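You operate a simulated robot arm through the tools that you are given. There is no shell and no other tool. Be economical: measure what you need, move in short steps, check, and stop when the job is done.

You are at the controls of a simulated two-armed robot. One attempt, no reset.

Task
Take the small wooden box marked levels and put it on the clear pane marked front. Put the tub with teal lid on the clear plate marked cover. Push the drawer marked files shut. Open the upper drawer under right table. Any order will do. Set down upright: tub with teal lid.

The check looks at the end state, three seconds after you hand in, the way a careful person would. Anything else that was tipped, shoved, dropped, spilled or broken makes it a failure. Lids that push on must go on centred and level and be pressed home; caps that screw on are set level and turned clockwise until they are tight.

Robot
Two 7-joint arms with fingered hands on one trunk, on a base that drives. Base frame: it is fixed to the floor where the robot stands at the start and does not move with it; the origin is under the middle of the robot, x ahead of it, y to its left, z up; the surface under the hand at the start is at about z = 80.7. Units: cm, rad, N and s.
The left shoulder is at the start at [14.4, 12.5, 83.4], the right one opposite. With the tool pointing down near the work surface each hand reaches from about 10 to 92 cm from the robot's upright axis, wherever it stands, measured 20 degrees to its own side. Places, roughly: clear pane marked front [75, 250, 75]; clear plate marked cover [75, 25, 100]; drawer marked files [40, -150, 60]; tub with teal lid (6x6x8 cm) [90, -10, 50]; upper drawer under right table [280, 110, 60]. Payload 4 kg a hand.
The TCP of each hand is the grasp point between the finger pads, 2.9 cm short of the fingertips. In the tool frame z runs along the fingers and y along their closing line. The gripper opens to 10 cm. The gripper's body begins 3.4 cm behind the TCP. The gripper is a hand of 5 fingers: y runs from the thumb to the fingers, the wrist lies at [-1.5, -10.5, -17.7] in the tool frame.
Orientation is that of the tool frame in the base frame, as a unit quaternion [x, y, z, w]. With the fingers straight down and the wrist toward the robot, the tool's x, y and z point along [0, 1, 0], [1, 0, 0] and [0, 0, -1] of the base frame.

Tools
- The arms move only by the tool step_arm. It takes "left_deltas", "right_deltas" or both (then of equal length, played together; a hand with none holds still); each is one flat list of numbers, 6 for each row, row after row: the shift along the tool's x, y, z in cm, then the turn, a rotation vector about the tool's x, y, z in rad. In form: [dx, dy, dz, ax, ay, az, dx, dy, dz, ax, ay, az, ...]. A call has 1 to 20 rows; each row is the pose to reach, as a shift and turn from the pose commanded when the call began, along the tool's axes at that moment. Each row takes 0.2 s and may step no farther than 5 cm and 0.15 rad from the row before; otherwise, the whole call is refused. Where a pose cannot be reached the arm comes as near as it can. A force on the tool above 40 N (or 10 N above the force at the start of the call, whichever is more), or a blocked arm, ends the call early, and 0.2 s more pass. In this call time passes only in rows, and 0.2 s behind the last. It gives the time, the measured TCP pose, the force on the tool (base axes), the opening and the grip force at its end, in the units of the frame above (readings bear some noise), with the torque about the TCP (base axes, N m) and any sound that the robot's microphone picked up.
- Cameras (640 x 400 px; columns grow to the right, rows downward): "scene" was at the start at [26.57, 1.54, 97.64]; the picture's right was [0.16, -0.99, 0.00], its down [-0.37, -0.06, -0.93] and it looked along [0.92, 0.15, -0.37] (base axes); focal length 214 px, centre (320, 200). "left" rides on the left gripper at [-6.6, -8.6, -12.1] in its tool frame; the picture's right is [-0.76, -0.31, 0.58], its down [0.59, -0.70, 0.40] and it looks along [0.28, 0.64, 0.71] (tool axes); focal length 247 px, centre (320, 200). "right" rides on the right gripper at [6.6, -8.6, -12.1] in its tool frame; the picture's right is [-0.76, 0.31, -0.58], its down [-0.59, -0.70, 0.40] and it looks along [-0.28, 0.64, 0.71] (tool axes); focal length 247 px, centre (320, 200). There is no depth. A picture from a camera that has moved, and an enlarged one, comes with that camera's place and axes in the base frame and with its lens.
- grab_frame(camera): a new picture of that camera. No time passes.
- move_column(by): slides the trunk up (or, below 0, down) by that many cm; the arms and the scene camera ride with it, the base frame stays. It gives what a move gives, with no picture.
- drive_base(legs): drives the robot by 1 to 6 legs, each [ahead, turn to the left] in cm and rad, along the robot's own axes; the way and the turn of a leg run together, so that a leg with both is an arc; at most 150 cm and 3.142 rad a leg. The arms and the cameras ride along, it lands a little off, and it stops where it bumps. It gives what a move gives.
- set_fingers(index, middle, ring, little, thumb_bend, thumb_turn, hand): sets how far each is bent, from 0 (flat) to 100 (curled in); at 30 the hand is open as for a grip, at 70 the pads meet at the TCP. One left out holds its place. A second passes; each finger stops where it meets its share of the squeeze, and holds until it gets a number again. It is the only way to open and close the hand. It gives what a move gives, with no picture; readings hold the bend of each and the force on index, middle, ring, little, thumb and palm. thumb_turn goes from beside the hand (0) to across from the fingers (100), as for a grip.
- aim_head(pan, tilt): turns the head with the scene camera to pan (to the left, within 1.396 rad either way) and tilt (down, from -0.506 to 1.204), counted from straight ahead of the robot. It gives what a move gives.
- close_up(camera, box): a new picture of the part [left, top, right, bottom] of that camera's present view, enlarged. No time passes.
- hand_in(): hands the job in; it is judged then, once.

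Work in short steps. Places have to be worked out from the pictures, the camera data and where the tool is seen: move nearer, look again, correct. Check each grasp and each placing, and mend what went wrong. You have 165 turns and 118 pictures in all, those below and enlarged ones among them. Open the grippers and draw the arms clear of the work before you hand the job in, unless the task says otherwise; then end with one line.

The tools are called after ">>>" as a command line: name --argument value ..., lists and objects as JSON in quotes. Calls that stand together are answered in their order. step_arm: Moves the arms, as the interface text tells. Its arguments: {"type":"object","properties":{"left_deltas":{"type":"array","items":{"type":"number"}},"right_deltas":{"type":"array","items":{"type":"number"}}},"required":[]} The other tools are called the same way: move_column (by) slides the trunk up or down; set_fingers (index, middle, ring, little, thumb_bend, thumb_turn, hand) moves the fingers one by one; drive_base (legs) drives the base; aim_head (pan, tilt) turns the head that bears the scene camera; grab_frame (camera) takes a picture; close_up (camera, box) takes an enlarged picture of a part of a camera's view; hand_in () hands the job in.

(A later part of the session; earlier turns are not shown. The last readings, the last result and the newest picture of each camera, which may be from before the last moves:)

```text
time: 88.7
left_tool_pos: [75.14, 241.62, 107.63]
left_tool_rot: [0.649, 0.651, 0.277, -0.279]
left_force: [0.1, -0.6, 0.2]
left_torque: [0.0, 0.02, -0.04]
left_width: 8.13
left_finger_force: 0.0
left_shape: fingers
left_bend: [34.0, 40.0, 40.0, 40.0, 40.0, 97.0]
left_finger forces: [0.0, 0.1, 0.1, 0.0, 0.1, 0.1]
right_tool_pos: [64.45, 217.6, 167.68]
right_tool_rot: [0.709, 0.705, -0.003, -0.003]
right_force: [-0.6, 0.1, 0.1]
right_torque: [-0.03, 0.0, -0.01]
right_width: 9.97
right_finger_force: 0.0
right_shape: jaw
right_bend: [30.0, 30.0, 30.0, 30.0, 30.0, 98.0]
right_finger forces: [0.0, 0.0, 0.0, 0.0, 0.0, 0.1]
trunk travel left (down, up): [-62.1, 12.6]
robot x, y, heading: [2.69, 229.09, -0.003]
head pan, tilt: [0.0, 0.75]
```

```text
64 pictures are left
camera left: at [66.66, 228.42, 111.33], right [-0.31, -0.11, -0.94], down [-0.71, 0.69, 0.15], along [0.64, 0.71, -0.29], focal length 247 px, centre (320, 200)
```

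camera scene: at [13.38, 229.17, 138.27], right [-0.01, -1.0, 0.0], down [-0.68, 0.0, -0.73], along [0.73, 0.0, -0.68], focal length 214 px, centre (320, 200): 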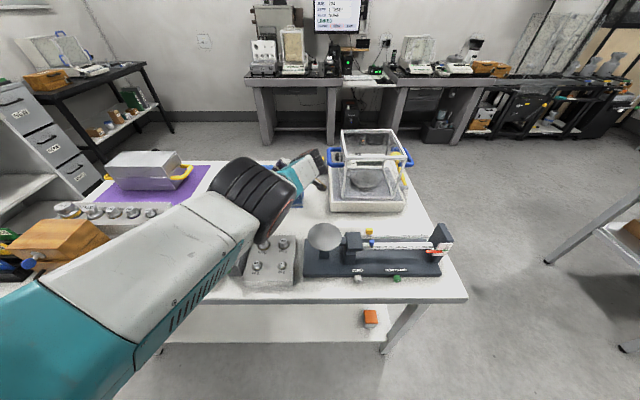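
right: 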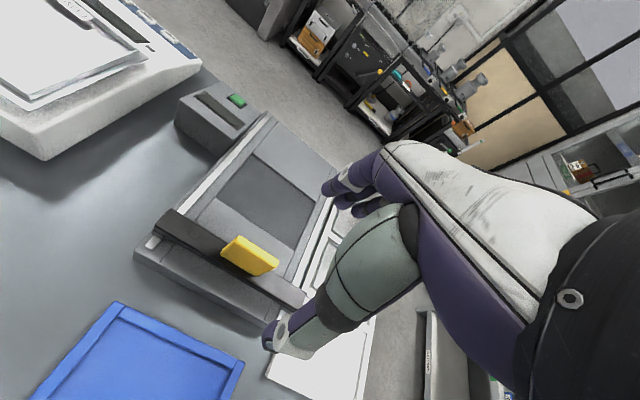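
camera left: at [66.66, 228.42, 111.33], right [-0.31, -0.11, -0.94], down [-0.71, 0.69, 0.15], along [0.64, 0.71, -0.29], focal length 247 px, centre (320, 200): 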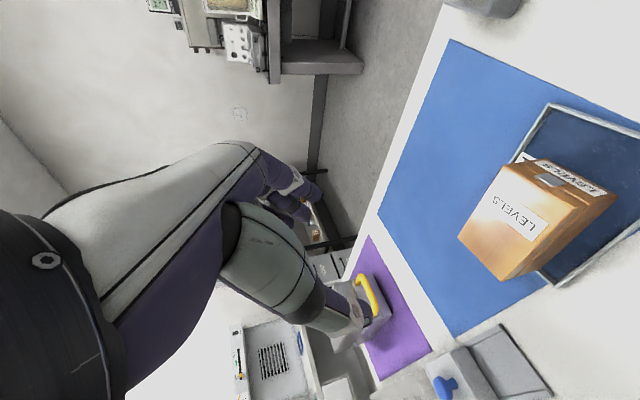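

I back off 55 cm and check the placed box with the head camera.

>>> drive_base --legs '[[-55, 0]]'

>>> aim_head --pan -0.05 --tilt 0.5

>>> grab_frame --camera "scene"

>>> close_up --camera "scene" --box '[260, 150, 380, 230]'

```text
time: 91.9
left_tool_pos: [18.48, 241.98, 107.81]
left_tool_rot: [0.649, 0.651, 0.277, -0.281]
left_force: [-0.2, -0.3, 0.0]
left_torque: [0.02, 0.02, 0.03]
left_width: 8.14
left_finger_force: 0.2
left_shape: fingers
left_bend: [34.0, 40.0, 40.0, 40.0, 40.0, 97.0]
left_finger forces: [0.1, 0.0, 0.0, 0.1, 0.0, 0.0]
right_tool_pos: [7.84, 217.97, 167.73]
right_tool_rot: [0.71, 0.704, -0.003, -0.003]
right_force: [0.0, -0.3, 0.0]
right_torque: [-0.01, -0.02, 0.03]
right_width: 9.96
right_finger_force: 0.2
right_shape: jaw
right_bend: [30.0, 30.0, 30.0, 30.0, 30.0, 98.0]
right_finger forces: [0.1, 0.1, 0.0, 0.0, 0.0, 0.0]
trunk travel left (down, up): [-62.1, 12.6]
robot x, y, heading: [-53.79, 229.65, -0.006]
head pan, tilt: [0.0, 0.75]
```

```text
time: 92.7
left_tool_pos: [18.57, 242.01, 107.69]
left_tool_rot: [0.649, 0.651, 0.277, -0.28]
left_force: [0.9, -0.4, -0.7]
left_torque: [0.04, 0.0, -0.04]
left_width: 8.16
left_finger_force: 0.0
left_shape: fingers
left_bend: [34.0, 40.0, 40.0, 40.0, 40.0, 97.0]
left_finger forces: [0.0, 0.0, 0.0, 0.0, 0.1, 0.0]
right_tool_pos: [7.87, 218.02, 167.64]
right_tool_rot: [0.709, 0.705, -0.003, -0.003]
right_force: [0.3, 0.2, -0.3]
right_torque: [0.01, 0.0, -0.02]
right_width: 9.98
right_finger_force: 0.1
right_shape: jaw
right_bend: [30.0, 30.0, 30.0, 30.0, 30.0, 98.0]
right_finger forces: [0.0, 0.0, 0.0, 0.0, 0.1, 0.0]
trunk travel left (down, up): [-62.1, 12.6]
robot x, y, heading: [-53.77, 229.44, -0.007]
head pan, tilt: [-0.051, 0.499]
```

```text
63 pictures are left
camera scene: at [-42.11, 229.06, 156.33], right [-0.06, -1.0, 0.0], down [-0.48, 0.03, -0.88], along [0.88, -0.05, -0.48], focal length 214 px, centre (320, 200)
```

scene: 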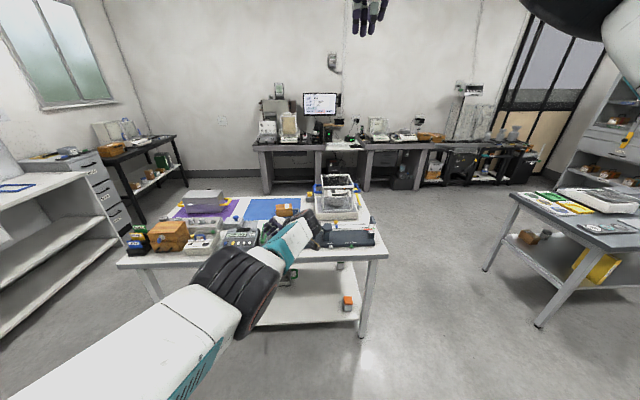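

```text
5.00 times, centred on (320, 190) of scene
camera zoom: at [-42.11, 229.06, 156.33], right [-0.06, -1.0, 0.0], down [-0.48, 0.03, -0.88], along [0.88, -0.05, -0.48], focal length 1072 px, centre (320, 250)
```

zoom: 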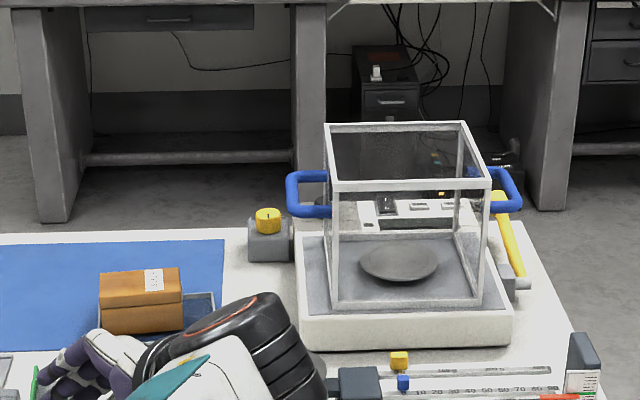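

I enlarge the box more to check it's flat within the rim.

>>> close_up --camera "scene" --box '[268, 190, 312, 220]'

```text
13.33 times, centred on (290, 205) of scene
camera zoom: at [-42.11, 229.06, 156.33], right [-0.06, -1.0, 0.0], down [-0.48, 0.03, -0.88], along [0.88, -0.05, -0.48], focal length 2860 px, centre (720, 133)
```

zoom: 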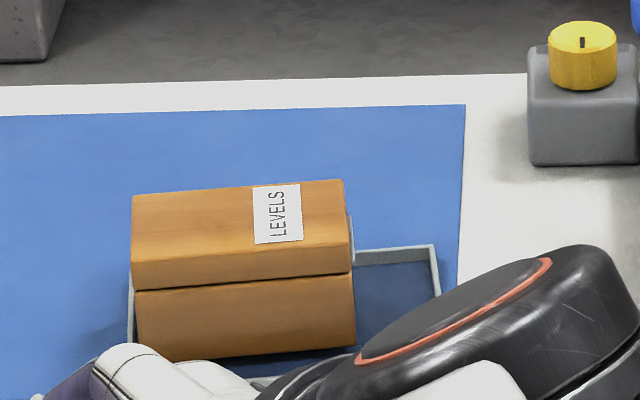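

The box lies flat and parallel inside the pane. Next: the drawer under the right wall bench; I drive between the tables to about [140, 127] with hands high.

>>> drive_base --legs '[[0, -1.08], [115, 0], [0, 1.08], [140, 0]]'

>>> aim_head --pan 0 --tilt 0.5

>>> grab_frame --camera "scene"

```text
time: 110.6
left_tool_pos: [214.28, 149.3, 107.82]
left_tool_rot: [0.638, 0.662, 0.271, -0.285]
left_force: [0.9, -0.4, -0.5]
left_torque: [0.01, -0.02, 0.01]
left_width: 8.16
left_finger_force: 0.2
left_shape: fingers
left_bend: [34.0, 40.0, 40.0, 40.0, 40.0, 98.0]
left_finger forces: [0.1, 0.1, 0.0, 0.0, 0.0, 0.1]
right_tool_pos: [204.5, 124.83, 167.67]
right_tool_rot: [0.697, 0.717, -0.003, -0.003]
right_force: [-0.2, 0.3, 0.6]
right_torque: [0.0, 0.0, -0.01]
right_width: 9.96
right_finger_force: 0.1
right_shape: jaw
right_bend: [30.0, 30.0, 30.0, 30.0, 30.0, 98.0]
right_finger forces: [0.0, 0.0, 0.1, 0.0, 0.0, 0.0]
trunk travel left (down, up): [-62.1, 12.6]
robot x, y, heading: [142.63, 134.29, 0.031]
head pan, tilt: [-0.051, 0.499]
```

```text
time: 111.2
left_tool_pos: [214.36, 149.31, 107.62]
left_tool_rot: [0.637, 0.662, 0.272, -0.285]
left_force: [-0.7, 0.4, -0.7]
left_torque: [0.0, 0.01, 0.03]
left_width: 8.17
left_finger_force: 0.1
left_shape: fingers
left_bend: [34.0, 40.0, 40.0, 40.0, 40.0, 98.0]
left_finger forces: [0.0, 0.0, 0.0, 0.1, 0.1, 0.0]
right_tool_pos: [204.46, 124.94, 167.61]
right_tool_rot: [0.697, 0.717, -0.003, -0.003]
right_force: [0.5, -0.1, 0.0]
right_torque: [0.0, 0.02, 0.04]
right_width: 9.97
right_finger_force: 0.0
right_shape: jaw
right_bend: [30.0, 30.0, 30.0, 30.0, 30.0, 98.0]
right_finger forces: [0.1, 0.1, 0.1, 0.0, 0.0, 0.1]
trunk travel left (down, up): [-62.1, 12.6]
robot x, y, heading: [142.24, 134.27, 0.03]
head pan, tilt: [0.0, 0.499]
```

```text
60 pictures are left
camera scene: at [154.14, 134.62, 156.33], right [0.03, -1.0, 0.0], down [-0.48, -0.01, -0.88], along [0.88, 0.03, -0.48], focal length 214 px, centre (320, 200)
```

scene: 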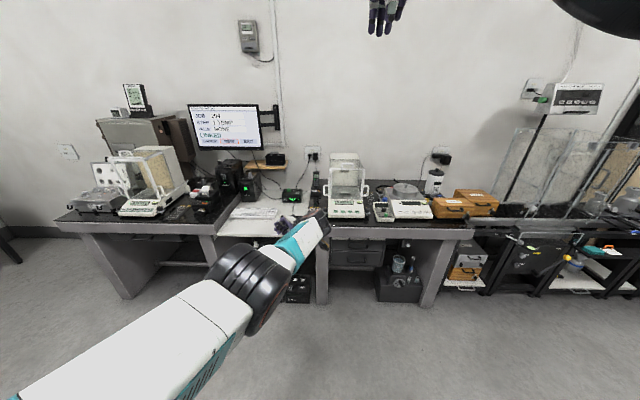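

Two drawers are visible under the right bench, around [265, 114, 62]. I lower the trunk 40 to look at their handles.

>>> move_column --by -40

>>> aim_head --pan -0.2 --tilt 0.4

>>> grab_frame --camera "scene"

>>> close_up --camera "scene" --box '[230, 150, 430, 275]'

```text
time: 115.0
left_tool_pos: [214.28, 149.34, 67.77]
left_tool_rot: [0.637, 0.663, 0.272, -0.285]
left_force: [0.6, 0.5, 0.6]
left_torque: [-0.02, -0.02, 0.02]
left_width: 8.15
left_finger_force: 0.1
left_shape: fingers
left_bend: [34.0, 40.0, 40.0, 40.0, 40.0, 98.0]
left_finger forces: [0.0, 0.1, 0.0, 0.0, 0.0, 0.1]
right_tool_pos: [204.44, 124.83, 127.72]
right_tool_rot: [0.697, 0.717, -0.004, -0.003]
right_force: [0.2, -0.7, 0.3]
right_torque: [-0.01, -0.02, -0.05]
right_width: 9.96
right_finger_force: 0.0
right_shape: jaw
right_bend: [30.0, 30.0, 30.0, 30.0, 30.0, 98.0]
right_finger forces: [0.0, 0.0, 0.0, 0.0, 0.0, 0.1]
trunk travel left (down, up): [-22.1, 52.6]
robot x, y, heading: [142.24, 134.7, 0.032]
head pan, tilt: [0.0, 0.499]
```

```text
time: 115.8
left_tool_pos: [214.25, 149.25, 67.75]
left_tool_rot: [0.638, 0.662, 0.272, -0.286]
left_force: [0.4, -0.8, 0.1]
left_torque: [0.01, -0.01, 0.05]
left_width: 8.18
left_finger_force: 0.1
left_shape: fingers
left_bend: [34.0, 40.0, 40.0, 40.0, 40.0, 98.0]
left_finger forces: [0.0, 0.0, 0.0, 0.0, 0.1, 0.0]
right_tool_pos: [204.44, 124.8, 127.73]
right_tool_rot: [0.697, 0.717, -0.004, -0.002]
right_force: [-0.6, 0.5, 0.2]
right_torque: [0.02, 0.0, -0.02]
right_width: 9.96
right_finger_force: 0.1
right_shape: jaw
right_bend: [30.0, 30.0, 30.0, 30.0, 30.0, 98.0]
right_finger forces: [0.0, 0.0, 0.0, 0.1, 0.0, 0.0]
trunk travel left (down, up): [-22.1, 52.6]
robot x, y, heading: [142.34, 134.42, 0.024]
head pan, tilt: [-0.201, 0.4]
```

```text
59 pictures are left
camera scene: at [160.93, 132.98, 116.64], right [-0.17, -0.99, 0.0], down [-0.38, 0.07, -0.92], along [0.91, -0.16, -0.39], focal length 214 px, centre (320, 200)
```

scene: 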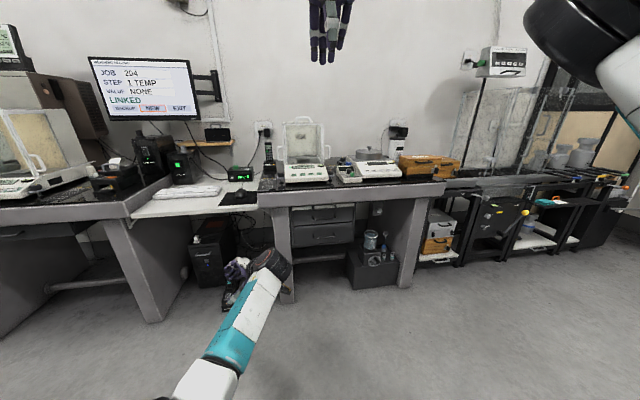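

```text
3.20 times, centred on (330, 212) of scene
camera zoom: at [160.93, 132.98, 116.64], right [-0.17, -0.99, 0.0], down [-0.38, 0.07, -0.92], along [0.91, -0.16, -0.39], focal length 686 px, centre (288, 160)
```

zoom: 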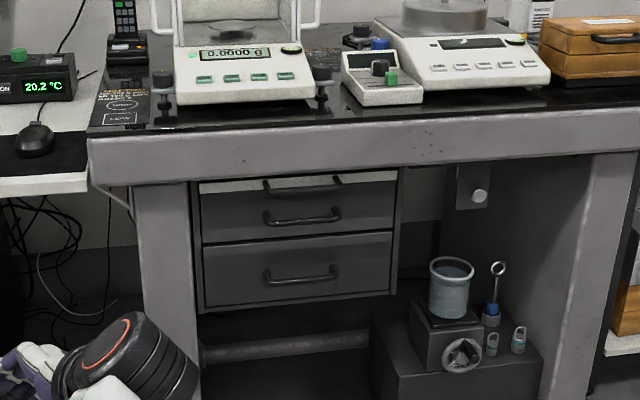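

Upper drawer's bar handle is near [262, 113, 63]. I retract the left arm up and back, and pitch the right hand to point forward (fingers above, thumb below).

>>> step_arm --left_deltas '[2, -2.3, -1.2, 0, 0, 0, 4, -4.6, -2.4, 0, 0, 0, 6, -6.9, -3.6, 0, 0, 0, 8, -9.2, -4.8, 0, 0, 0, 10, -11.5, -6, 0, 0, 0, 12, -13.8, -7.2, 0, 0, 0, 14, -16.1, -8.4, 0, 0, 0, 16, -18.4, -9.8, 0, 0, 0, 18, -20.7, -11, 0, 0, 0, 20, -23, -12.2, 0, 0, 0, 21.6, -25, -13.5, 0, 0, 0]' --right_deltas '[0, 0, 0, -0.143, 0, 0, 0, 0, 0, -0.286, 0, 0, 0, 0, 0, -0.429, 0, 0, 0, 0, 0, -0.572, 0, 0, 0, 0, 0, -0.715, 0, 0, 0, 0, 0, -0.858, 0, 0, 0, 0, 0, -1.0, 0, 0, 0, 0, 0, -1.143, 0, 0, 0, 0, 0, -1.286, 0, 0, 0, 0, 0, -1.43, 0, 0, 0, 0, 0, -1.571, 0, 0]'

>>> drive_base --legs '[[30, 0]]'

>>> grab_frame --camera "scene"

```text
time: 118.2
left_tool_pos: [189.2, 153.39, 92.77]
left_tool_rot: [0.637, 0.663, 0.271, -0.285]
left_force: [0.2, -0.3, -0.8]
left_torque: [0.0, 0.01, 0.0]
left_width: 8.17
left_finger_force: 0.0
left_shape: fingers
left_bend: [34.0, 40.0, 40.0, 40.0, 40.0, 98.0]
left_finger forces: [0.0, 0.1, 0.0, 0.0, 0.1, 0.1]
right_tool_pos: [204.24, 126.79, 127.12]
right_tool_rot: [0.555, 0.592, 0.422, 0.404]
right_force: [0.3, -0.2, -0.4]
right_torque: [-0.03, -0.01, -0.01]
right_width: 10.01
right_finger_force: 0.0
right_shape: jaw
right_bend: [30.0, 30.0, 30.0, 30.0, 30.0, 98.0]
right_finger forces: [0.2, 0.0, 0.0, 0.1, 0.0, 0.0]
right hand out of reach, approached as far as the arm can: row 9, 10, 11
trunk travel left (down, up): [-22.1, 52.6]
robot x, y, heading: [142.24, 134.21, 0.032]
head pan, tilt: [-0.201, 0.4]
```

```text
time: 120.2
left_tool_pos: [218.96, 154.89, 92.77]
left_tool_rot: [0.634, 0.665, 0.271, -0.286]
left_force: [0.0, 0.1, -0.5]
left_torque: [0.01, -0.02, -0.02]
left_width: 8.17
left_finger_force: 0.1
left_shape: fingers
left_bend: [34.0, 40.0, 40.0, 40.0, 40.0, 98.0]
left_finger forces: [0.0, 0.0, 0.0, 0.0, 0.0, 0.0]
right_tool_pos: [234.18, 128.3, 127.18]
right_tool_rot: [0.553, 0.595, 0.424, 0.401]
right_force: [-0.2, 0.5, 0.1]
right_torque: [0.0, -0.01, 0.03]
right_width: 9.98
right_finger_force: 0.1
right_shape: jaw
right_bend: [30.0, 30.0, 30.0, 30.0, 30.0, 98.0]
right_finger forces: [0.0, 0.0, 0.0, 0.1, 0.1, 0.0]
trunk travel left (down, up): [-22.1, 52.6]
robot x, y, heading: [172.34, 134.92, 0.037]
head pan, tilt: [-0.201, 0.4]
```

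```text
57 pictures are left
camera scene: at [190.92, 134.14, 116.63], right [-0.16, -0.99, 0.0], down [-0.38, 0.06, -0.92], along [0.91, -0.15, -0.39], focal length 214 px, centre (320, 200)
```

scene: 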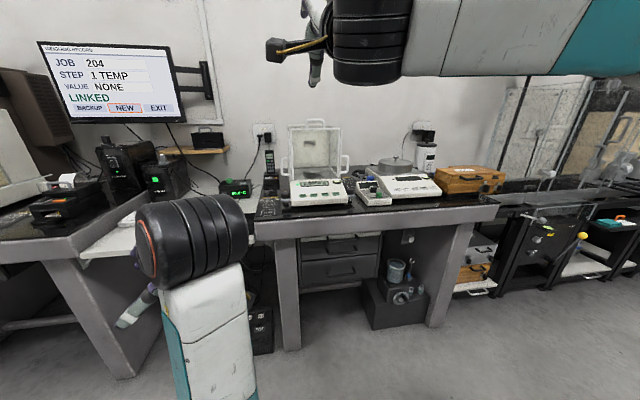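

I zoom on the drawers now.

>>> close_up --camera "scene" --box '[290, 210, 400, 290]'

```text
5.00 times, centred on (345, 250) of scene
camera zoom: at [190.92, 134.14, 116.63], right [-0.16, -0.99, 0.0], down [-0.38, 0.06, -0.92], along [0.91, -0.15, -0.39], focal length 1072 px, centre (195, -50)
```

zoom: 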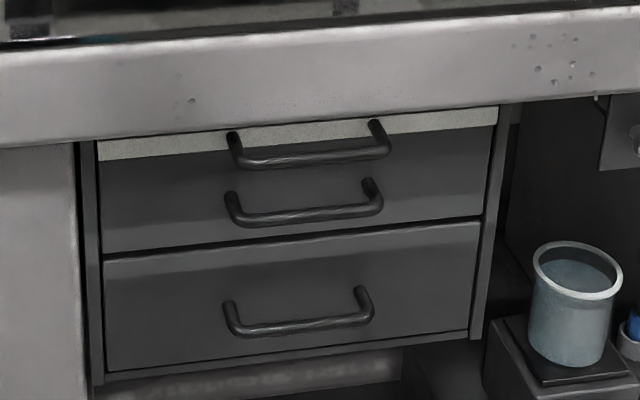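

Three bars: a thin light pull-out board on top, then the upper drawer (bar ≈[257.2, 114.3, 65.5]) and the lower. I shift the base to about [192, 124] facing +x, with the left arm retracted more.

>>> step_arm --left_deltas '[0, -4, 0, 0, 0, 0, 0, -8, 0, 0, 0, 0, 0, -12, 0, 0, 0, 0]'

>>> drive_base --legs '[[0, -0.5], [22, 0], [0, 0.46]]'

>>> move_column --by -21

>>> set_fingers --hand "right" --index 50 --middle 50 --ring 50 --little 50 --thumb_bend 50

>>> grab_frame --camera "scene"

```text
time: 121.0
left_tool_pos: [211.15, 153.6, 92.77]
left_tool_rot: [0.623, 0.671, 0.281, -0.287]
left_force: [1.1, -0.3, -0.2]
left_torque: [0.02, 0.02, 0.0]
left_width: 8.16
left_finger_force: 0.1
left_shape: fingers
left_bend: [34.0, 40.0, 40.0, 40.0, 40.0, 98.0]
left_finger forces: [0.0, 0.0, 0.0, 0.1, 0.0, 0.0]
left hand out of reach, approached as far as the arm can: row 2, 3
right_tool_pos: [234.22, 128.39, 127.22]
right_tool_rot: [0.552, 0.595, 0.424, 0.401]
right_force: [0.5, 0.2, 0.3]
right_torque: [-0.04, 0.0, -0.01]
right_width: 10.01
right_finger_force: 0.1
right_shape: jaw
right_bend: [30.0, 30.0, 30.0, 30.0, 30.0, 98.0]
right_finger forces: [0.0, 0.0, 0.1, 0.0, 0.0, 0.1]
trunk travel left (down, up): [-22.1, 52.6]
robot x, y, heading: [172.23, 135.25, 0.041]
head pan, tilt: [-0.201, 0.4]
```

```text
time: 125.4
left_tool_pos: [230.46, 143.4, 92.29]
left_tool_rot: [0.633, 0.66, 0.283, -0.29]
left_force: [0.8, 0.4, -0.4]
left_torque: [0.02, 0.0, 0.01]
left_width: 8.15
left_finger_force: 0.1
left_shape: fingers
left_bend: [34.0, 40.0, 40.0, 40.0, 40.0, 98.0]
left_finger forces: [0.1, 0.0, 0.0, 0.1, 0.1, 0.0]
right_tool_pos: [253.25, 117.83, 127.13]
right_tool_rot: [0.559, 0.588, 0.419, 0.407]
right_force: [-0.4, 1.2, 0.2]
right_torque: [0.02, -0.02, 0.0]
right_width: 9.98
right_finger_force: 0.0
right_shape: jaw
right_bend: [30.0, 30.0, 30.0, 30.0, 30.0, 98.0]
right_finger forces: [0.0, 0.0, 0.0, 0.0, 0.0, 0.0]
trunk travel left (down, up): [-22.1, 52.6]
robot x, y, heading: [191.4, 126.17, 0.019]
head pan, tilt: [-0.201, 0.4]
```

```text
time: 127.7
left_tool_pos: [234.6, 144.17, 62.78]
left_tool_rot: [0.659, 0.615, 0.203, -0.382]
left_force: [0.3, 0.3, 0.7]
left_torque: [-0.01, -0.03, -0.01]
left_width: 8.18
left_finger_force: 0.1
left_shape: fingers
left_bend: [34.0, 40.0, 40.0, 40.0, 40.0, 98.0]
left_finger forces: [0.0, 0.0, 0.1, 0.0, 0.1, 0.0]
right_tool_pos: [253.09, 117.85, 106.29]
right_tool_rot: [0.559, 0.588, 0.419, 0.407]
right_force: [-0.6, -0.2, -0.9]
right_torque: [-0.03, -0.02, 0.02]
right_width: 10.0
right_finger_force: 0.1
right_shape: jaw
right_bend: [30.0, 30.0, 30.0, 30.0, 30.0, 98.0]
right_finger forces: [0.1, 0.0, 0.0, 0.0, 0.0, 0.1]
trunk travel left (down, up): [-1.1, 73.6]
robot x, y, heading: [191.21, 126.43, 0.018]
head pan, tilt: [-0.201, 0.4]
```

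```text
time: 128.7
left_tool_pos: [234.53, 144.01, 62.85]
left_tool_rot: [0.66, 0.614, 0.204, -0.381]
left_force: [0.0, -0.1, 0.8]
left_torque: [0.01, -0.02, -0.03]
left_width: 8.17
left_finger_force: 0.1
left_shape: fingers
left_bend: [34.0, 40.0, 40.0, 40.0, 40.0, 98.0]
left_finger forces: [0.1, 0.0, 0.0, 0.0, 0.0, 0.0]
right_tool_pos: [253.15, 117.86, 106.22]
right_tool_rot: [0.56, 0.588, 0.418, 0.406]
right_force: [-0.8, 0.2, 0.7]
right_torque: [0.0, -0.02, 0.03]
right_width: 5.03
right_finger_force: 0.1
right_shape: fingers
right_bend: [50.0, 50.0, 50.0, 50.0, 50.0, 98.0]
right_finger forces: [0.0, 0.1, 0.1, 0.0, 0.0, 0.0]
trunk travel left (down, up): [-1.1, 73.6]
robot x, y, heading: [191.14, 125.74, 0.019]
head pan, tilt: [-0.201, 0.4]
```

```text
55 pictures are left
camera scene: at [219.26, 124.78, 94.39], right [-0.18, -0.98, 0.0], down [-0.38, 0.07, -0.92], along [0.91, -0.17, -0.39], focal length 214 px, centre (320, 200)
```

scene: 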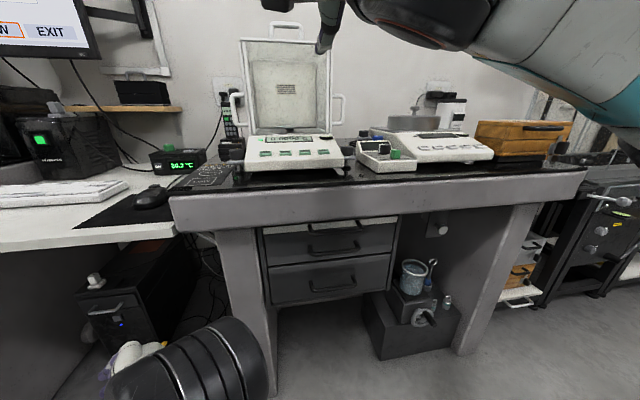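

I refine the handle position from this nearer view.

>>> close_up --camera "scene" --box '[250, 205, 410, 310]'

```text
3.81 times, centred on (330, 258) of scene
camera zoom: at [219.26, 124.78, 94.39], right [-0.18, -0.98, 0.0], down [-0.38, 0.07, -0.92], along [0.91, -0.17, -0.39], focal length 817 px, centre (282, -19)
```

zoom: 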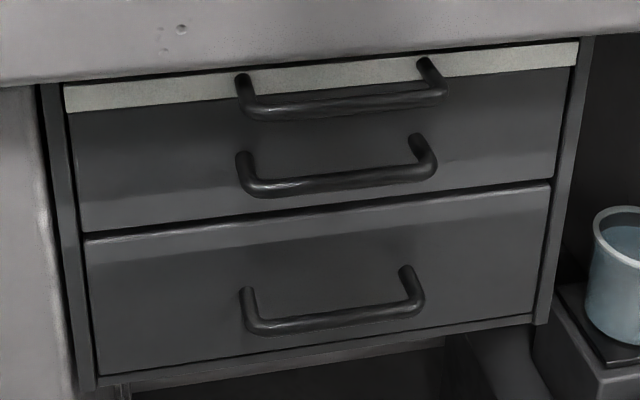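

Handle bar refined to [256, 114.6, 66]. I draw the right hand back, then lower in front of the drawers.

>>> step_arm --right_deltas '[-1, -1.5, -4.5, 0, 0, 0, -1.9, -3, -9, 0, 0, 0, -2.8, -4.5, -13.4, 0, 0, 0, -2.8, -9, -11.9, 0, 0, 0, -2.7, -13.6, -10.3, 0, 0, 0, -2.7, -18.2, -8.8, 0, 0, 0, -2.6, -22.8, -7.2, 0, 0, 0, -2.6, -27.4, -5.7, 0, 0, 0, -2.5, -32, -4.1, 0, 0, 0, -2.5, -36.7, -2.5, 0, 0, 0, -2.5, -41.4, -1, 0, 0, 0]'

>>> grab_frame --camera "scene"

>>> grab_frame --camera "right"

```text
time: 131.1
left_tool_pos: [234.59, 144.1, 62.71]
left_tool_rot: [0.659, 0.615, 0.202, -0.382]
left_force: [0.8, 0.1, 0.0]
left_torque: [0.04, 0.02, 0.0]
left_width: 8.17
left_finger_force: 0.1
left_shape: fingers
left_bend: [34.0, 40.0, 40.0, 40.0, 40.0, 98.0]
left_finger forces: [0.1, 0.0, 0.0, 0.1, 0.0, 0.1]
right_tool_pos: [249.51, 122.67, 79.75]
right_tool_rot: [0.56, 0.589, 0.419, 0.405]
right_force: [0.3, -0.3, -0.4]
right_torque: [0.02, 0.01, -0.02]
right_width: 5.0
right_finger_force: 0.0
right_shape: fingers
right_bend: [50.0, 50.0, 50.0, 50.0, 50.0, 98.0]
right_finger forces: [0.1, 0.0, 0.2, 0.0, 0.0, 0.1]
right hand out of reach, approached as far as the arm can: row 3, 4, 5, 6, 7, 8, 9, 10, 11
trunk travel left (down, up): [-1.1, 73.6]
robot x, y, heading: [191.54, 126.33, 0.022]
head pan, tilt: [-0.201, 0.4]
```

```text
53 pictures are left
camera scene: at [219.3, 124.8, 94.39], right [-0.18, -0.98, 0.0], down [-0.38, 0.07, -0.92], along [0.91, -0.17, -0.39], focal length 214 px, centre (320, 200)
```

scene: 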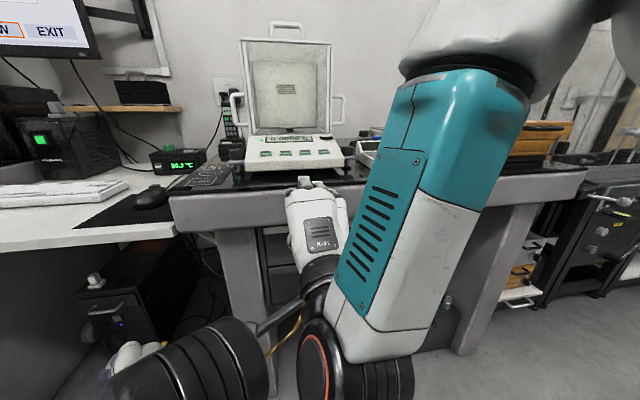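

```text
52 pictures are left
camera right: at [234.88, 128.62, 75.39], right [-0.42, -0.77, 0.48], down [0.18, -0.59, -0.79], along [0.89, -0.24, 0.38], focal length 247 px, centre (320, 200)
```

right: 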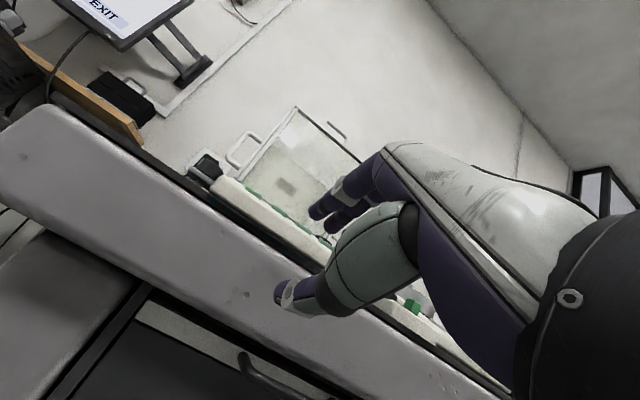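

From this close the arm can't fold that low; I back off 22 cm so the arm can reach forward more stretched.

>>> drive_base --legs '[[-22, 0]]'

>>> step_arm --right_deltas '[-1.4, -1.5, 3.2, 0, 0, 0, -2.8, -3, 6.5, 0, 0, 0, -4.2, -4.5, 9.7, 0, 0, 0, -5.6, -6, 13, 0, 0, 0, -7, -7.5, 16.2, 0, 0, 0, -8.6, -7.5, 18, 0, 0, 0]'

>>> grab_frame --camera "scene"

```text
time: 132.8
left_tool_pos: [212.52, 143.6, 62.79]
left_tool_rot: [0.659, 0.615, 0.203, -0.382]
left_force: [0.8, -0.3, -0.3]
left_torque: [-0.02, 0.01, 0.0]
left_width: 8.17
left_finger_force: 0.0
left_shape: fingers
left_bend: [34.0, 40.0, 40.0, 40.0, 40.0, 98.0]
left_finger forces: [0.0, 0.1, 0.0, 0.1, 0.0, 0.1]
right_tool_pos: [227.29, 122.26, 79.7]
right_tool_rot: [0.56, 0.588, 0.419, 0.406]
right_force: [0.3, -0.8, 0.2]
right_torque: [0.01, 0.03, -0.01]
right_width: 5.02
right_finger_force: 0.2
right_shape: fingers
right_bend: [50.0, 50.0, 50.0, 50.0, 50.0, 98.0]
right_finger forces: [0.0, 0.0, 0.0, 0.0, 0.1, 0.0]
trunk travel left (down, up): [-1.1, 73.6]
robot x, y, heading: [169.52, 125.74, 0.015]
head pan, tilt: [-0.201, 0.4]
```

```text
time: 134.2
left_tool_pos: [212.52, 143.79, 62.82]
left_tool_rot: [0.659, 0.615, 0.204, -0.383]
left_force: [-0.1, 0.6, -0.4]
left_torque: [-0.02, -0.01, 0.0]
left_width: 8.14
left_finger_force: 0.0
left_shape: fingers
left_bend: [34.0, 40.0, 40.0, 40.0, 40.0, 98.0]
left_finger forces: [0.0, 0.0, 0.0, 0.1, 0.0, 0.0]
right_tool_pos: [231.58, 126.2, 75.83]
right_tool_rot: [0.563, 0.587, 0.417, 0.407]
right_force: [0.0, -0.4, 0.2]
right_torque: [-0.01, 0.0, 0.01]
right_width: 5.0
right_finger_force: 0.1
right_shape: fingers
right_bend: [50.0, 50.0, 50.0, 50.0, 50.0, 98.0]
right_finger forces: [0.0, 0.0, 0.1, 0.0, 0.1, 0.1]
right hand out of reach, approached as far as the arm can: row 1, 2, 3, 4, 5, 6
trunk travel left (down, up): [-1.1, 73.6]
robot x, y, heading: [169.23, 125.83, 0.015]
head pan, tilt: [-0.201, 0.4]
```

```text
51 pictures are left
camera scene: at [197.21, 124.36, 94.39], right [-0.18, -0.98, 0.0], down [-0.38, 0.07, -0.92], along [0.91, -0.17, -0.39], focal length 214 px, centre (320, 200)
```

scene: 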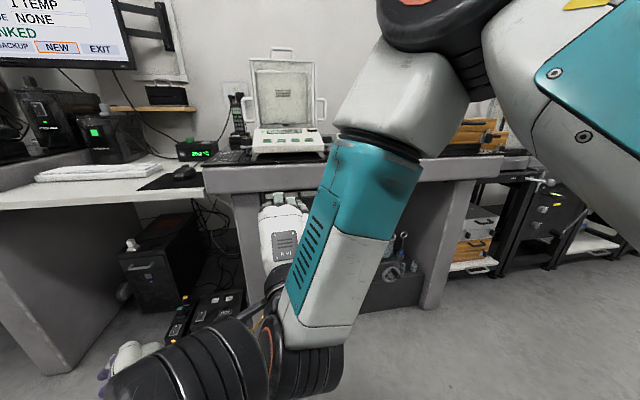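

The wrist is at its limit since in this pose the forearm must come from below. I instead roll the right hand 180° (thumb on top), so the forearm comes from above; first lift, then half of the roll.

>>> step_arm --right_deltas '[0, 3.9, -2.3, 0, 0, 0, 0, 7.8, -4.7, 0, 0, 0, 0, 11.6, -7, 0, 0, 0, 0, 15.4, -9.4, 0, 0, 0, 0, 19.2, -11.7, 0, 0, 0, 0, 19.2, -11.7, 0, 0, -0.143, 0, 19.2, -11.7, 0, 0, -0.286, 0, 19.2, -11.7, 0, 0, -0.429, 0, 19.2, -11.7, 0, 0, -0.572, 0, 19.2, -11.7, 0, 0, -0.715, 0, 19.2, -11.7, 0, 0, -0.858, 0, 19.2, -11.7, 0, 0, -1.0, 0, 19.2, -11.7, 0, 0, -1.143, 0, 19.2, -11.7, 0, 0, -1.286, 0, 19.2, -11.7, 0, 0, -1.43, 0, 19.2, -11.7, 0, 0, -1.571]'

```text
time: 137.6
left_tool_pos: [212.57, 143.81, 62.71]
left_tool_rot: [0.659, 0.614, 0.205, -0.384]
left_force: [-0.4, -0.4, 0.1]
left_torque: [0.0, 0.01, 0.02]
left_width: 8.18
left_finger_force: 0.1
left_shape: fingers
left_bend: [34.0, 40.0, 40.0, 40.0, 40.0, 98.0]
left_finger forces: [0.0, 0.0, 0.1, 0.0, 0.0, 0.0]
right_tool_pos: [224.98, 129.0, 93.01]
right_tool_rot: [-0.012, 0.81, 0.012, 0.586]
right_force: [-0.6, 0.2, 0.2]
right_torque: [0.02, 0.0, 0.05]
right_width: 5.01
right_finger_force: 0.1
right_shape: fingers
right_bend: [50.0, 50.0, 50.0, 50.0, 50.0, 98.0]
right_finger forces: [0.1, 0.0, 0.1, 0.0, 0.0, 0.0]
right hand out of reach, approached as far as the arm can: row 15, 16
trunk travel left (down, up): [-1.1, 73.6]
robot x, y, heading: [169.36, 125.86, 0.018]
head pan, tilt: [-0.201, 0.4]
```

Half the roll is done. I continue the roll while shifting right by 14 cm and up.

>>> step_arm --right_deltas '[-1, -3.5, 0, 0, 0, 0, -2, -7, 0, 0, 0, 0, -3, -10.5, 0, 0, 0, 0, -4, -14, 0, 0, 0, 0, -5, -14, 0, 0, 0, -0.143, -5, -14, 0, 0, 0, -0.286, -5, -14, 0, 0, 0, -0.429, -5, -14, 0, 0, 0, -0.572, -5, -14, 0, 0, 0, -0.715, -5, -14, 0, 0, 0, -0.858, -5, -14, 0, 0, 0, -1.0, -5, -14, 0, 0, 0, -1.143, -5, -14, 0, 0, 0, -1.286, -5, -14, 0, 0, 0, -1.43, -5, -14, 0, 0, 0, -1.571]'

>>> grab_frame --camera "scene"

```text
time: 140.5
left_tool_pos: [212.59, 143.85, 62.71]
left_tool_rot: [0.658, 0.614, 0.205, -0.384]
left_force: [0.1, -0.6, -0.3]
left_torque: [0.0, -0.02, -0.02]
left_width: 8.17
left_finger_force: 0.1
left_shape: fingers
left_bend: [34.0, 40.0, 40.0, 40.0, 40.0, 98.0]
left_finger forces: [0.0, 0.1, 0.1, 0.0, 0.0, 0.1]
right_tool_pos: [223.45, 124.89, 60.52]
right_tool_rot: [-0.431, 0.691, -0.329, 0.478]
right_force: [0.0, -0.1, 0.6]
right_torque: [0.01, -0.02, 0.02]
right_width: 4.99
right_finger_force: 0.1
right_shape: fingers
right_bend: [50.0, 50.0, 50.0, 50.0, 50.0, 98.0]
right_finger forces: [0.0, 0.0, 0.1, 0.1, 0.0, 0.0]
right hand out of reach, approached as far as the arm can: row 1, 2, 3, 4, 5, 6, 7, 8, 9, 10, 11, 12, 13, 14
trunk travel left (down, up): [-1.1, 73.6]
robot x, y, heading: [169.77, 125.72, 0.015]
head pan, tilt: [-0.201, 0.4]
stopped in row 14 (right hand): the arm was blocked; the commanded pose is now the measured one
```

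```text
50 pictures are left
camera scene: at [197.23, 124.47, 94.39], right [-0.17, -0.99, 0.0], down [-0.39, 0.07, -0.92], along [0.91, -0.16, -0.39], focal length 214 px, centre (320, 200)
```

scene: 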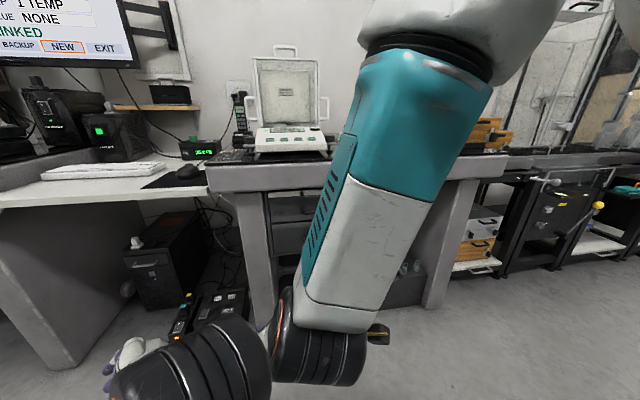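

The arms were close to each other. I move the left arm left/up and the right one right while finishing the roll.

>>> step_arm --left_deltas '[4.2, -0.6, 0.4, 0, 0, 0, 8.4, -1.2, 0.8, 0, 0, 0, 12.6, -1.8, 1.3, 0, 0, 0, 16.8, -2.4, 1.7, 0, 0, 0, 20.9, -3, 2.1, 0, 0, 0, 20.9, -3, 2.1, 0, 0, 0, 20.9, -3, 2.1, 0, 0, 0, 20.9, -3, 2.1, 0, 0, 0]' --right_deltas '[0, 0, 0, 0, 0, 0, 0, 0, 0, 0, 0, 0, 1, -1.7, -0.3, 0, 0, 0, 2, -3.4, -0.6, 0, 0, -0.09, 3, -5.1, -1, 0, 0, -0.18, 4, -6.8, -1.3, 0, 0, -0.27, 5, -8.5, -1.6, 0, 0, -0.36, 5, -8.5, -1.6, 0, 0, -0.43]'

>>> grab_frame --camera "scene"

```text
time: 141.7
left_tool_pos: [214.32, 158.49, 77.73]
left_tool_rot: [0.659, 0.614, 0.201, -0.385]
left_force: [-0.5, -0.5, 0.0]
left_torque: [0.02, 0.06, 0.0]
left_width: 8.18
left_finger_force: 0.0
left_shape: fingers
left_bend: [34.0, 40.0, 40.0, 40.0, 40.0, 98.0]
left_finger forces: [0.1, 0.1, 0.1, 0.0, 0.0, 0.0]
left hand out of reach, approached as far as the arm can: row 1, 2, 3, 4, 5
right_tool_pos: [222.0, 122.45, 60.33]
right_tool_rot: [-0.421, 0.693, -0.357, 0.464]
right_force: [1.0, -1.3, 1.2]
right_torque: [0.04, 0.02, 0.06]
right_width: 5.02
right_finger_force: 0.0
right_shape: fingers
right_bend: [50.0, 50.0, 50.0, 50.0, 50.0, 98.0]
right_finger forces: [0.1, 0.1, 0.0, 0.0, 0.0, 0.0]
right hand out of reach, approached as far as the arm can: row 3, 4, 5
trunk travel left (down, up): [-1.1, 73.6]
robot x, y, heading: [169.41, 125.53, 0.02]
head pan, tilt: [-0.201, 0.4]
stopped in row 5 (right hand): the force on the tool passed its limit at 52 N (the readings are from after the stop); the commanded pose is now the measured one
```

```text
49 pictures are left
camera scene: at [197.26, 124.44, 94.38], right [-0.17, -0.98, 0.0], down [-0.39, 0.07, -0.92], along [0.91, -0.16, -0.39], focal length 214 px, centre (320, 200)
```

scene: 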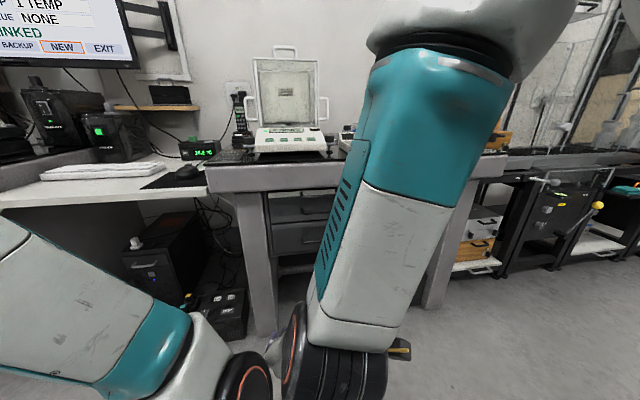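

The palm's long axis runs along tool y, so a forearm pointing down with the palm toward the drawer is the natural way – nearly what the right arm has now. With the left arm away, I raise the trunk 12 and finish the roll.

>>> move_column --by 12

>>> step_arm --right_deltas '[0, 0, 0, 0, 0, -0.1, 0, 0, 0, 0, 0, -0.2, 0, 0, 0, 0, 0, -0.3, 0, 0, 0, 0, 0, -0.41]'

>>> grab_frame --camera "scene"

```text
time: 143.2
left_tool_pos: [214.32, 158.48, 89.52]
left_tool_rot: [0.66, 0.613, 0.201, -0.386]
left_force: [-1.0, -1.3, 0.2]
left_torque: [0.01, 0.01, 0.02]
left_width: 8.14
left_finger_force: 0.0
left_shape: fingers
left_bend: [34.0, 40.0, 40.0, 40.0, 40.0, 98.0]
left_finger forces: [0.0, 0.1, 0.1, 0.0, 0.1, 0.0]
right_tool_pos: [220.39, 122.32, 79.18]
right_tool_rot: [-0.38, 0.66, -0.384, 0.522]
right_force: [0.4, -0.3, -0.3]
right_torque: [0.0, 0.0, -0.01]
right_width: 5.0
right_finger_force: 0.0
right_shape: fingers
right_bend: [50.0, 50.0, 50.0, 50.0, 50.0, 98.0]
right_finger forces: [0.0, 0.0, 0.1, 0.1, 0.0, 0.0]
trunk travel left (down, up): [-13.1, 61.6]
robot x, y, heading: [169.25, 125.5, 0.022]
head pan, tilt: [-0.201, 0.4]
```

```text
time: 143.8
left_tool_pos: [214.33, 158.45, 89.78]
left_tool_rot: [0.66, 0.612, 0.202, -0.385]
left_force: [-0.2, -0.2, 0.0]
left_torque: [-0.02, 0.0, 0.0]
left_width: 8.17
left_finger_force: 0.1
left_shape: fingers
left_bend: [34.0, 40.0, 40.0, 40.0, 40.0, 98.0]
left_finger forces: [0.0, 0.0, 0.0, 0.0, 0.0, 0.0]
right_tool_pos: [220.5, 121.9, 79.03]
right_tool_rot: [-0.358, 0.684, -0.388, 0.504]
right_force: [-0.8, 0.3, -0.1]
right_torque: [0.0, -0.03, 0.01]
right_width: 5.04
right_finger_force: 0.1
right_shape: fingers
right_bend: [50.0, 50.0, 50.0, 50.0, 50.0, 98.0]
right_finger forces: [0.0, 0.0, 0.0, 0.0, 0.1, 0.0]
right hand out of reach, approached as far as the arm can: row 1, 2
trunk travel left (down, up): [-13.1, 61.6]
robot x, y, heading: [169.07, 125.58, 0.018]
head pan, tilt: [-0.201, 0.4]
stopped in row 2 (right hand): the arm was blocked; the commanded pose is now the measured one
```

```text
48 pictures are left
camera scene: at [191.44, 123.36, 108.38], right [-0.28, -0.96, 0.0], down [-0.26, 0.08, -0.96], along [0.92, -0.27, -0.27], focal length 214 px, centre (320, 200)
```

scene: 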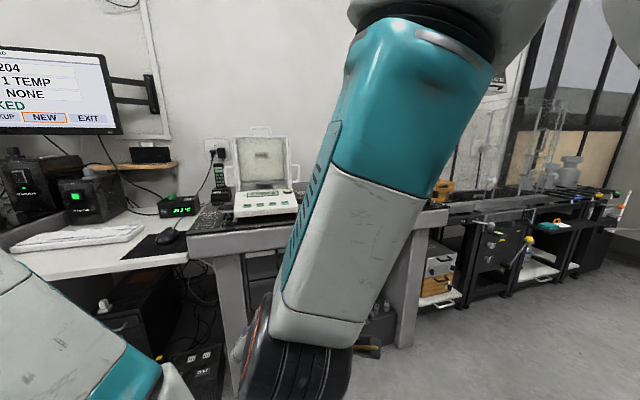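

The forearm seems to press on the head; I move the right hand forward and right, away from it.

>>> step_arm --right_deltas '[1.9, -1.6, 3.4, 0, 0, 0, 3.9, -3.2, 6.8, 0, 0, 0, 5.8, -4.9, 10.3, 0, 0, 0, 7.8, -6.5, 13.7, 0, 0, 0, 9.7, -8.1, 17.1, 0, 0, 0]'

>>> aim_head --pan 0.3 --tilt 0.45

>>> grab_frame --camera "scene"

```text
time: 145.0
left_tool_pos: [214.33, 158.5, 89.74]
left_tool_rot: [0.659, 0.613, 0.201, -0.386]
left_force: [-1.1, -0.1, 0.9]
left_torque: [0.01, -0.01, 0.01]
left_width: 8.17
left_finger_force: 0.1
left_shape: fingers
left_bend: [34.0, 40.0, 40.0, 40.0, 40.0, 98.0]
left_finger forces: [0.0, 0.0, 0.0, 0.0, 0.1, 0.0]
right_tool_pos: [220.71, 122.02, 78.33]
right_tool_rot: [-0.359, 0.68, -0.389, 0.507]
right_force: [-0.6, 0.4, -0.8]
right_torque: [-0.03, 0.02, 0.0]
right_width: 5.03
right_finger_force: 0.0
right_shape: fingers
right_bend: [50.0, 50.0, 50.0, 50.0, 50.0, 98.0]
right_finger forces: [0.0, 0.0, 0.0, 0.0, 0.0, 0.1]
right hand out of reach, approached as far as the arm can: row 1, 2, 3, 4, 5
trunk travel left (down, up): [-13.1, 61.6]
robot x, y, heading: [169.19, 125.86, 0.015]
head pan, tilt: [-0.201, 0.4]
```

```text
time: 145.9
left_tool_pos: [214.24, 158.58, 89.66]
left_tool_rot: [0.659, 0.614, 0.201, -0.385]
left_force: [-0.2, 0.3, 0.5]
left_torque: [-0.02, -0.02, 0.01]
left_width: 8.17
left_finger_force: 0.1
left_shape: fingers
left_bend: [34.0, 40.0, 40.0, 40.0, 40.0, 98.0]
left_finger forces: [0.0, 0.0, 0.0, 0.0, 0.1, 0.0]
right_tool_pos: [220.67, 122.15, 78.17]
right_tool_rot: [-0.359, 0.682, -0.389, 0.505]
right_force: [-0.5, -0.8, 0.8]
right_torque: [0.01, 0.0, 0.0]
right_width: 5.01
right_finger_force: 0.0
right_shape: fingers
right_bend: [50.0, 50.0, 50.0, 50.0, 50.0, 98.0]
right_finger forces: [0.0, 0.1, 0.1, 0.0, 0.0, 0.0]
trunk travel left (down, up): [-13.1, 61.6]
robot x, y, heading: [169.19, 125.27, 0.019]
head pan, tilt: [0.3, 0.45]
```

```text
47 pictures are left
camera scene: at [191.58, 124.05, 107.68], right [-0.21, -0.98, 0.0], down [-0.34, 0.07, -0.94], along [0.92, -0.19, -0.34], focal length 214 px, centre (320, 200)
```

scene: 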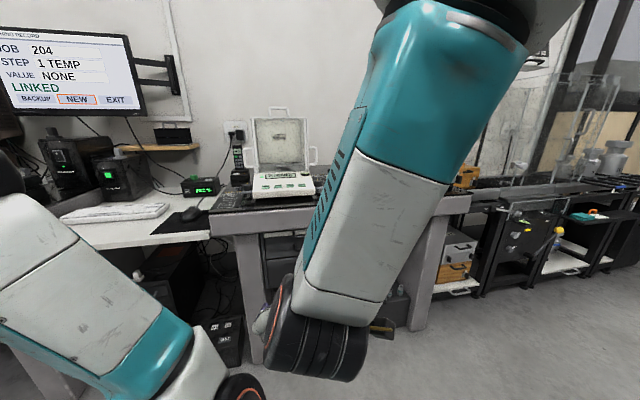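

That route is a dead end. I unwind the right arm the way it came (roll back, going up), and back off so I can use a stretched-arm posture instead.

>>> drive_base --legs '[[-30, 0]]'

>>> step_arm --right_deltas '[-0.8, -1.7, -0.4, 0, 0, 0.14, -1.6, -3.4, -0.7, 0, 0, 0.28, -2.3, -5, -1.1, 0, 0, 0.42, -3.1, -6.7, -1.4, 0, 0, 0.56, -3.9, -8.4, -1.8, 0, 0, 0.7, -4.6, -10, -2.2, 0, 0, 0.84, -5.4, -11.7, -2.5, 0, 0, 0.98, -6.2, -13.4, -2.9, 0, 0, 1.1]'

```text
time: 147.9
left_tool_pos: [184.25, 157.94, 89.67]
left_tool_rot: [0.659, 0.613, 0.203, -0.385]
left_force: [-0.3, -0.5, 0.1]
left_torque: [-0.02, -0.01, -0.03]
left_width: 8.17
left_finger_force: 0.1
left_shape: fingers
left_bend: [34.0, 40.0, 40.0, 40.0, 40.0, 98.0]
left_finger forces: [0.1, 0.1, 0.1, 0.0, 0.1, 0.1]
right_tool_pos: [190.71, 121.51, 78.16]
right_tool_rot: [-0.36, 0.681, -0.389, 0.505]
right_force: [0.5, -0.5, 0.2]
right_torque: [0.01, 0.01, -0.01]
right_width: 5.0
right_finger_force: 0.2
right_shape: fingers
right_bend: [50.0, 50.0, 50.0, 50.0, 50.0, 98.0]
right_finger forces: [0.1, 0.0, 0.0, 0.0, 0.1, 0.0]
trunk travel left (down, up): [-13.1, 61.6]
robot x, y, heading: [139.28, 125.3, 0.017]
head pan, tilt: [0.3, 0.45]
```

```text
time: 149.7
left_tool_pos: [184.43, 158.06, 89.69]
left_tool_rot: [0.66, 0.613, 0.201, -0.385]
left_force: [0.0, -0.4, -0.3]
left_torque: [0.01, 0.01, 0.0]
left_width: 8.17
left_finger_force: 0.1
left_shape: fingers
left_bend: [34.0, 40.0, 40.0, 40.0, 40.0, 98.0]
left_finger forces: [0.0, 0.1, 0.1, 0.1, 0.0, 0.0]
right_tool_pos: [192.94, 122.67, 93.9]
right_tool_rot: [0.052, 0.769, -0.065, 0.633]
right_force: [-0.1, 0.2, -1.0]
right_torque: [0.01, 0.05, 0.01]
right_width: 5.04
right_finger_force: 0.1
right_shape: fingers
right_bend: [50.0, 50.0, 50.0, 50.0, 50.0, 98.0]
right_finger forces: [0.0, 0.0, 0.1, 0.0, 0.0, 0.0]
right hand out of reach, approached as far as the arm can: row 4, 5, 6, 7, 8
trunk travel left (down, up): [-13.1, 61.6]
robot x, y, heading: [139.42, 125.04, 0.015]
head pan, tilt: [0.3, 0.45]
```

Unwinding works. I roll back to fingers-above (y up), moving forward and up.

>>> step_arm --right_deltas '[-1.3, -0.5, 1.7, 0, 0, 0.14, -2.5, -0.9, 3.4, 0, 0, 0.28, -3.7, -1.4, 5.1, 0, 0, 0.42, -5, -1.8, 6.8, 0, 0, 0.56, -6.2, -2.3, 8.5, 0, 0, 0.7, -7.4, -2.7, 10.3, 0, 0, 0.84, -8.7, -3.2, 12, 0, 0, 0.98, -9.9, -3.6, 13.7, 0, 0, 1.12, -11.1, -4.1, 15.4, 0, 0, 1.26, -12.4, -4.5, 17.1, 0, 0, 1.4, -13.6, -5, 18.8, 0, 0, 1.52]'

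>>> grab_frame --camera "scene"

```text
time: 152.1
left_tool_pos: [184.39, 157.87, 89.72]
left_tool_rot: [0.659, 0.613, 0.202, -0.386]
left_force: [0.6, 0.3, -0.3]
left_torque: [-0.01, 0.01, -0.01]
left_width: 8.15
left_finger_force: 0.0
left_shape: fingers
left_bend: [34.0, 40.0, 40.0, 40.0, 40.0, 98.0]
left_finger forces: [0.0, 0.1, 0.1, 0.0, 0.0, 0.1]
right_tool_pos: [209.69, 97.63, 99.71]
right_tool_rot: [0.517, 0.593, 0.403, 0.467]
right_force: [0.0, -0.3, 0.3]
right_torque: [0.02, -0.01, 0.0]
right_width: 5.02
right_finger_force: 0.0
right_shape: fingers
right_bend: [50.0, 50.0, 50.0, 50.0, 50.0, 98.0]
right_finger forces: [0.0, 0.0, 0.0, 0.0, 0.0, 0.0]
right hand out of reach, approached as far as the arm can: row 2, 3, 4, 5, 6, 7, 8, 9, 10, 11
trunk travel left (down, up): [-13.1, 61.6]
robot x, y, heading: [139.51, 125.15, 0.009]
head pan, tilt: [0.3, 0.45]
```

```text
46 pictures are left
camera scene: at [161.28, 128.26, 106.75], right [0.31, -0.95, 0.0], down [-0.41, -0.14, -0.9], along [0.85, 0.28, -0.44], focal length 214 px, centre (320, 200)
```

scene: 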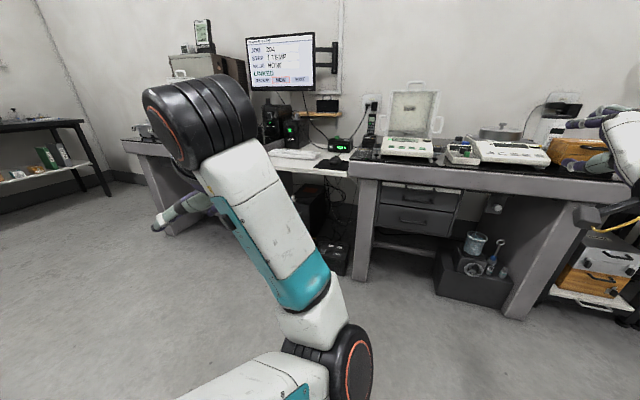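

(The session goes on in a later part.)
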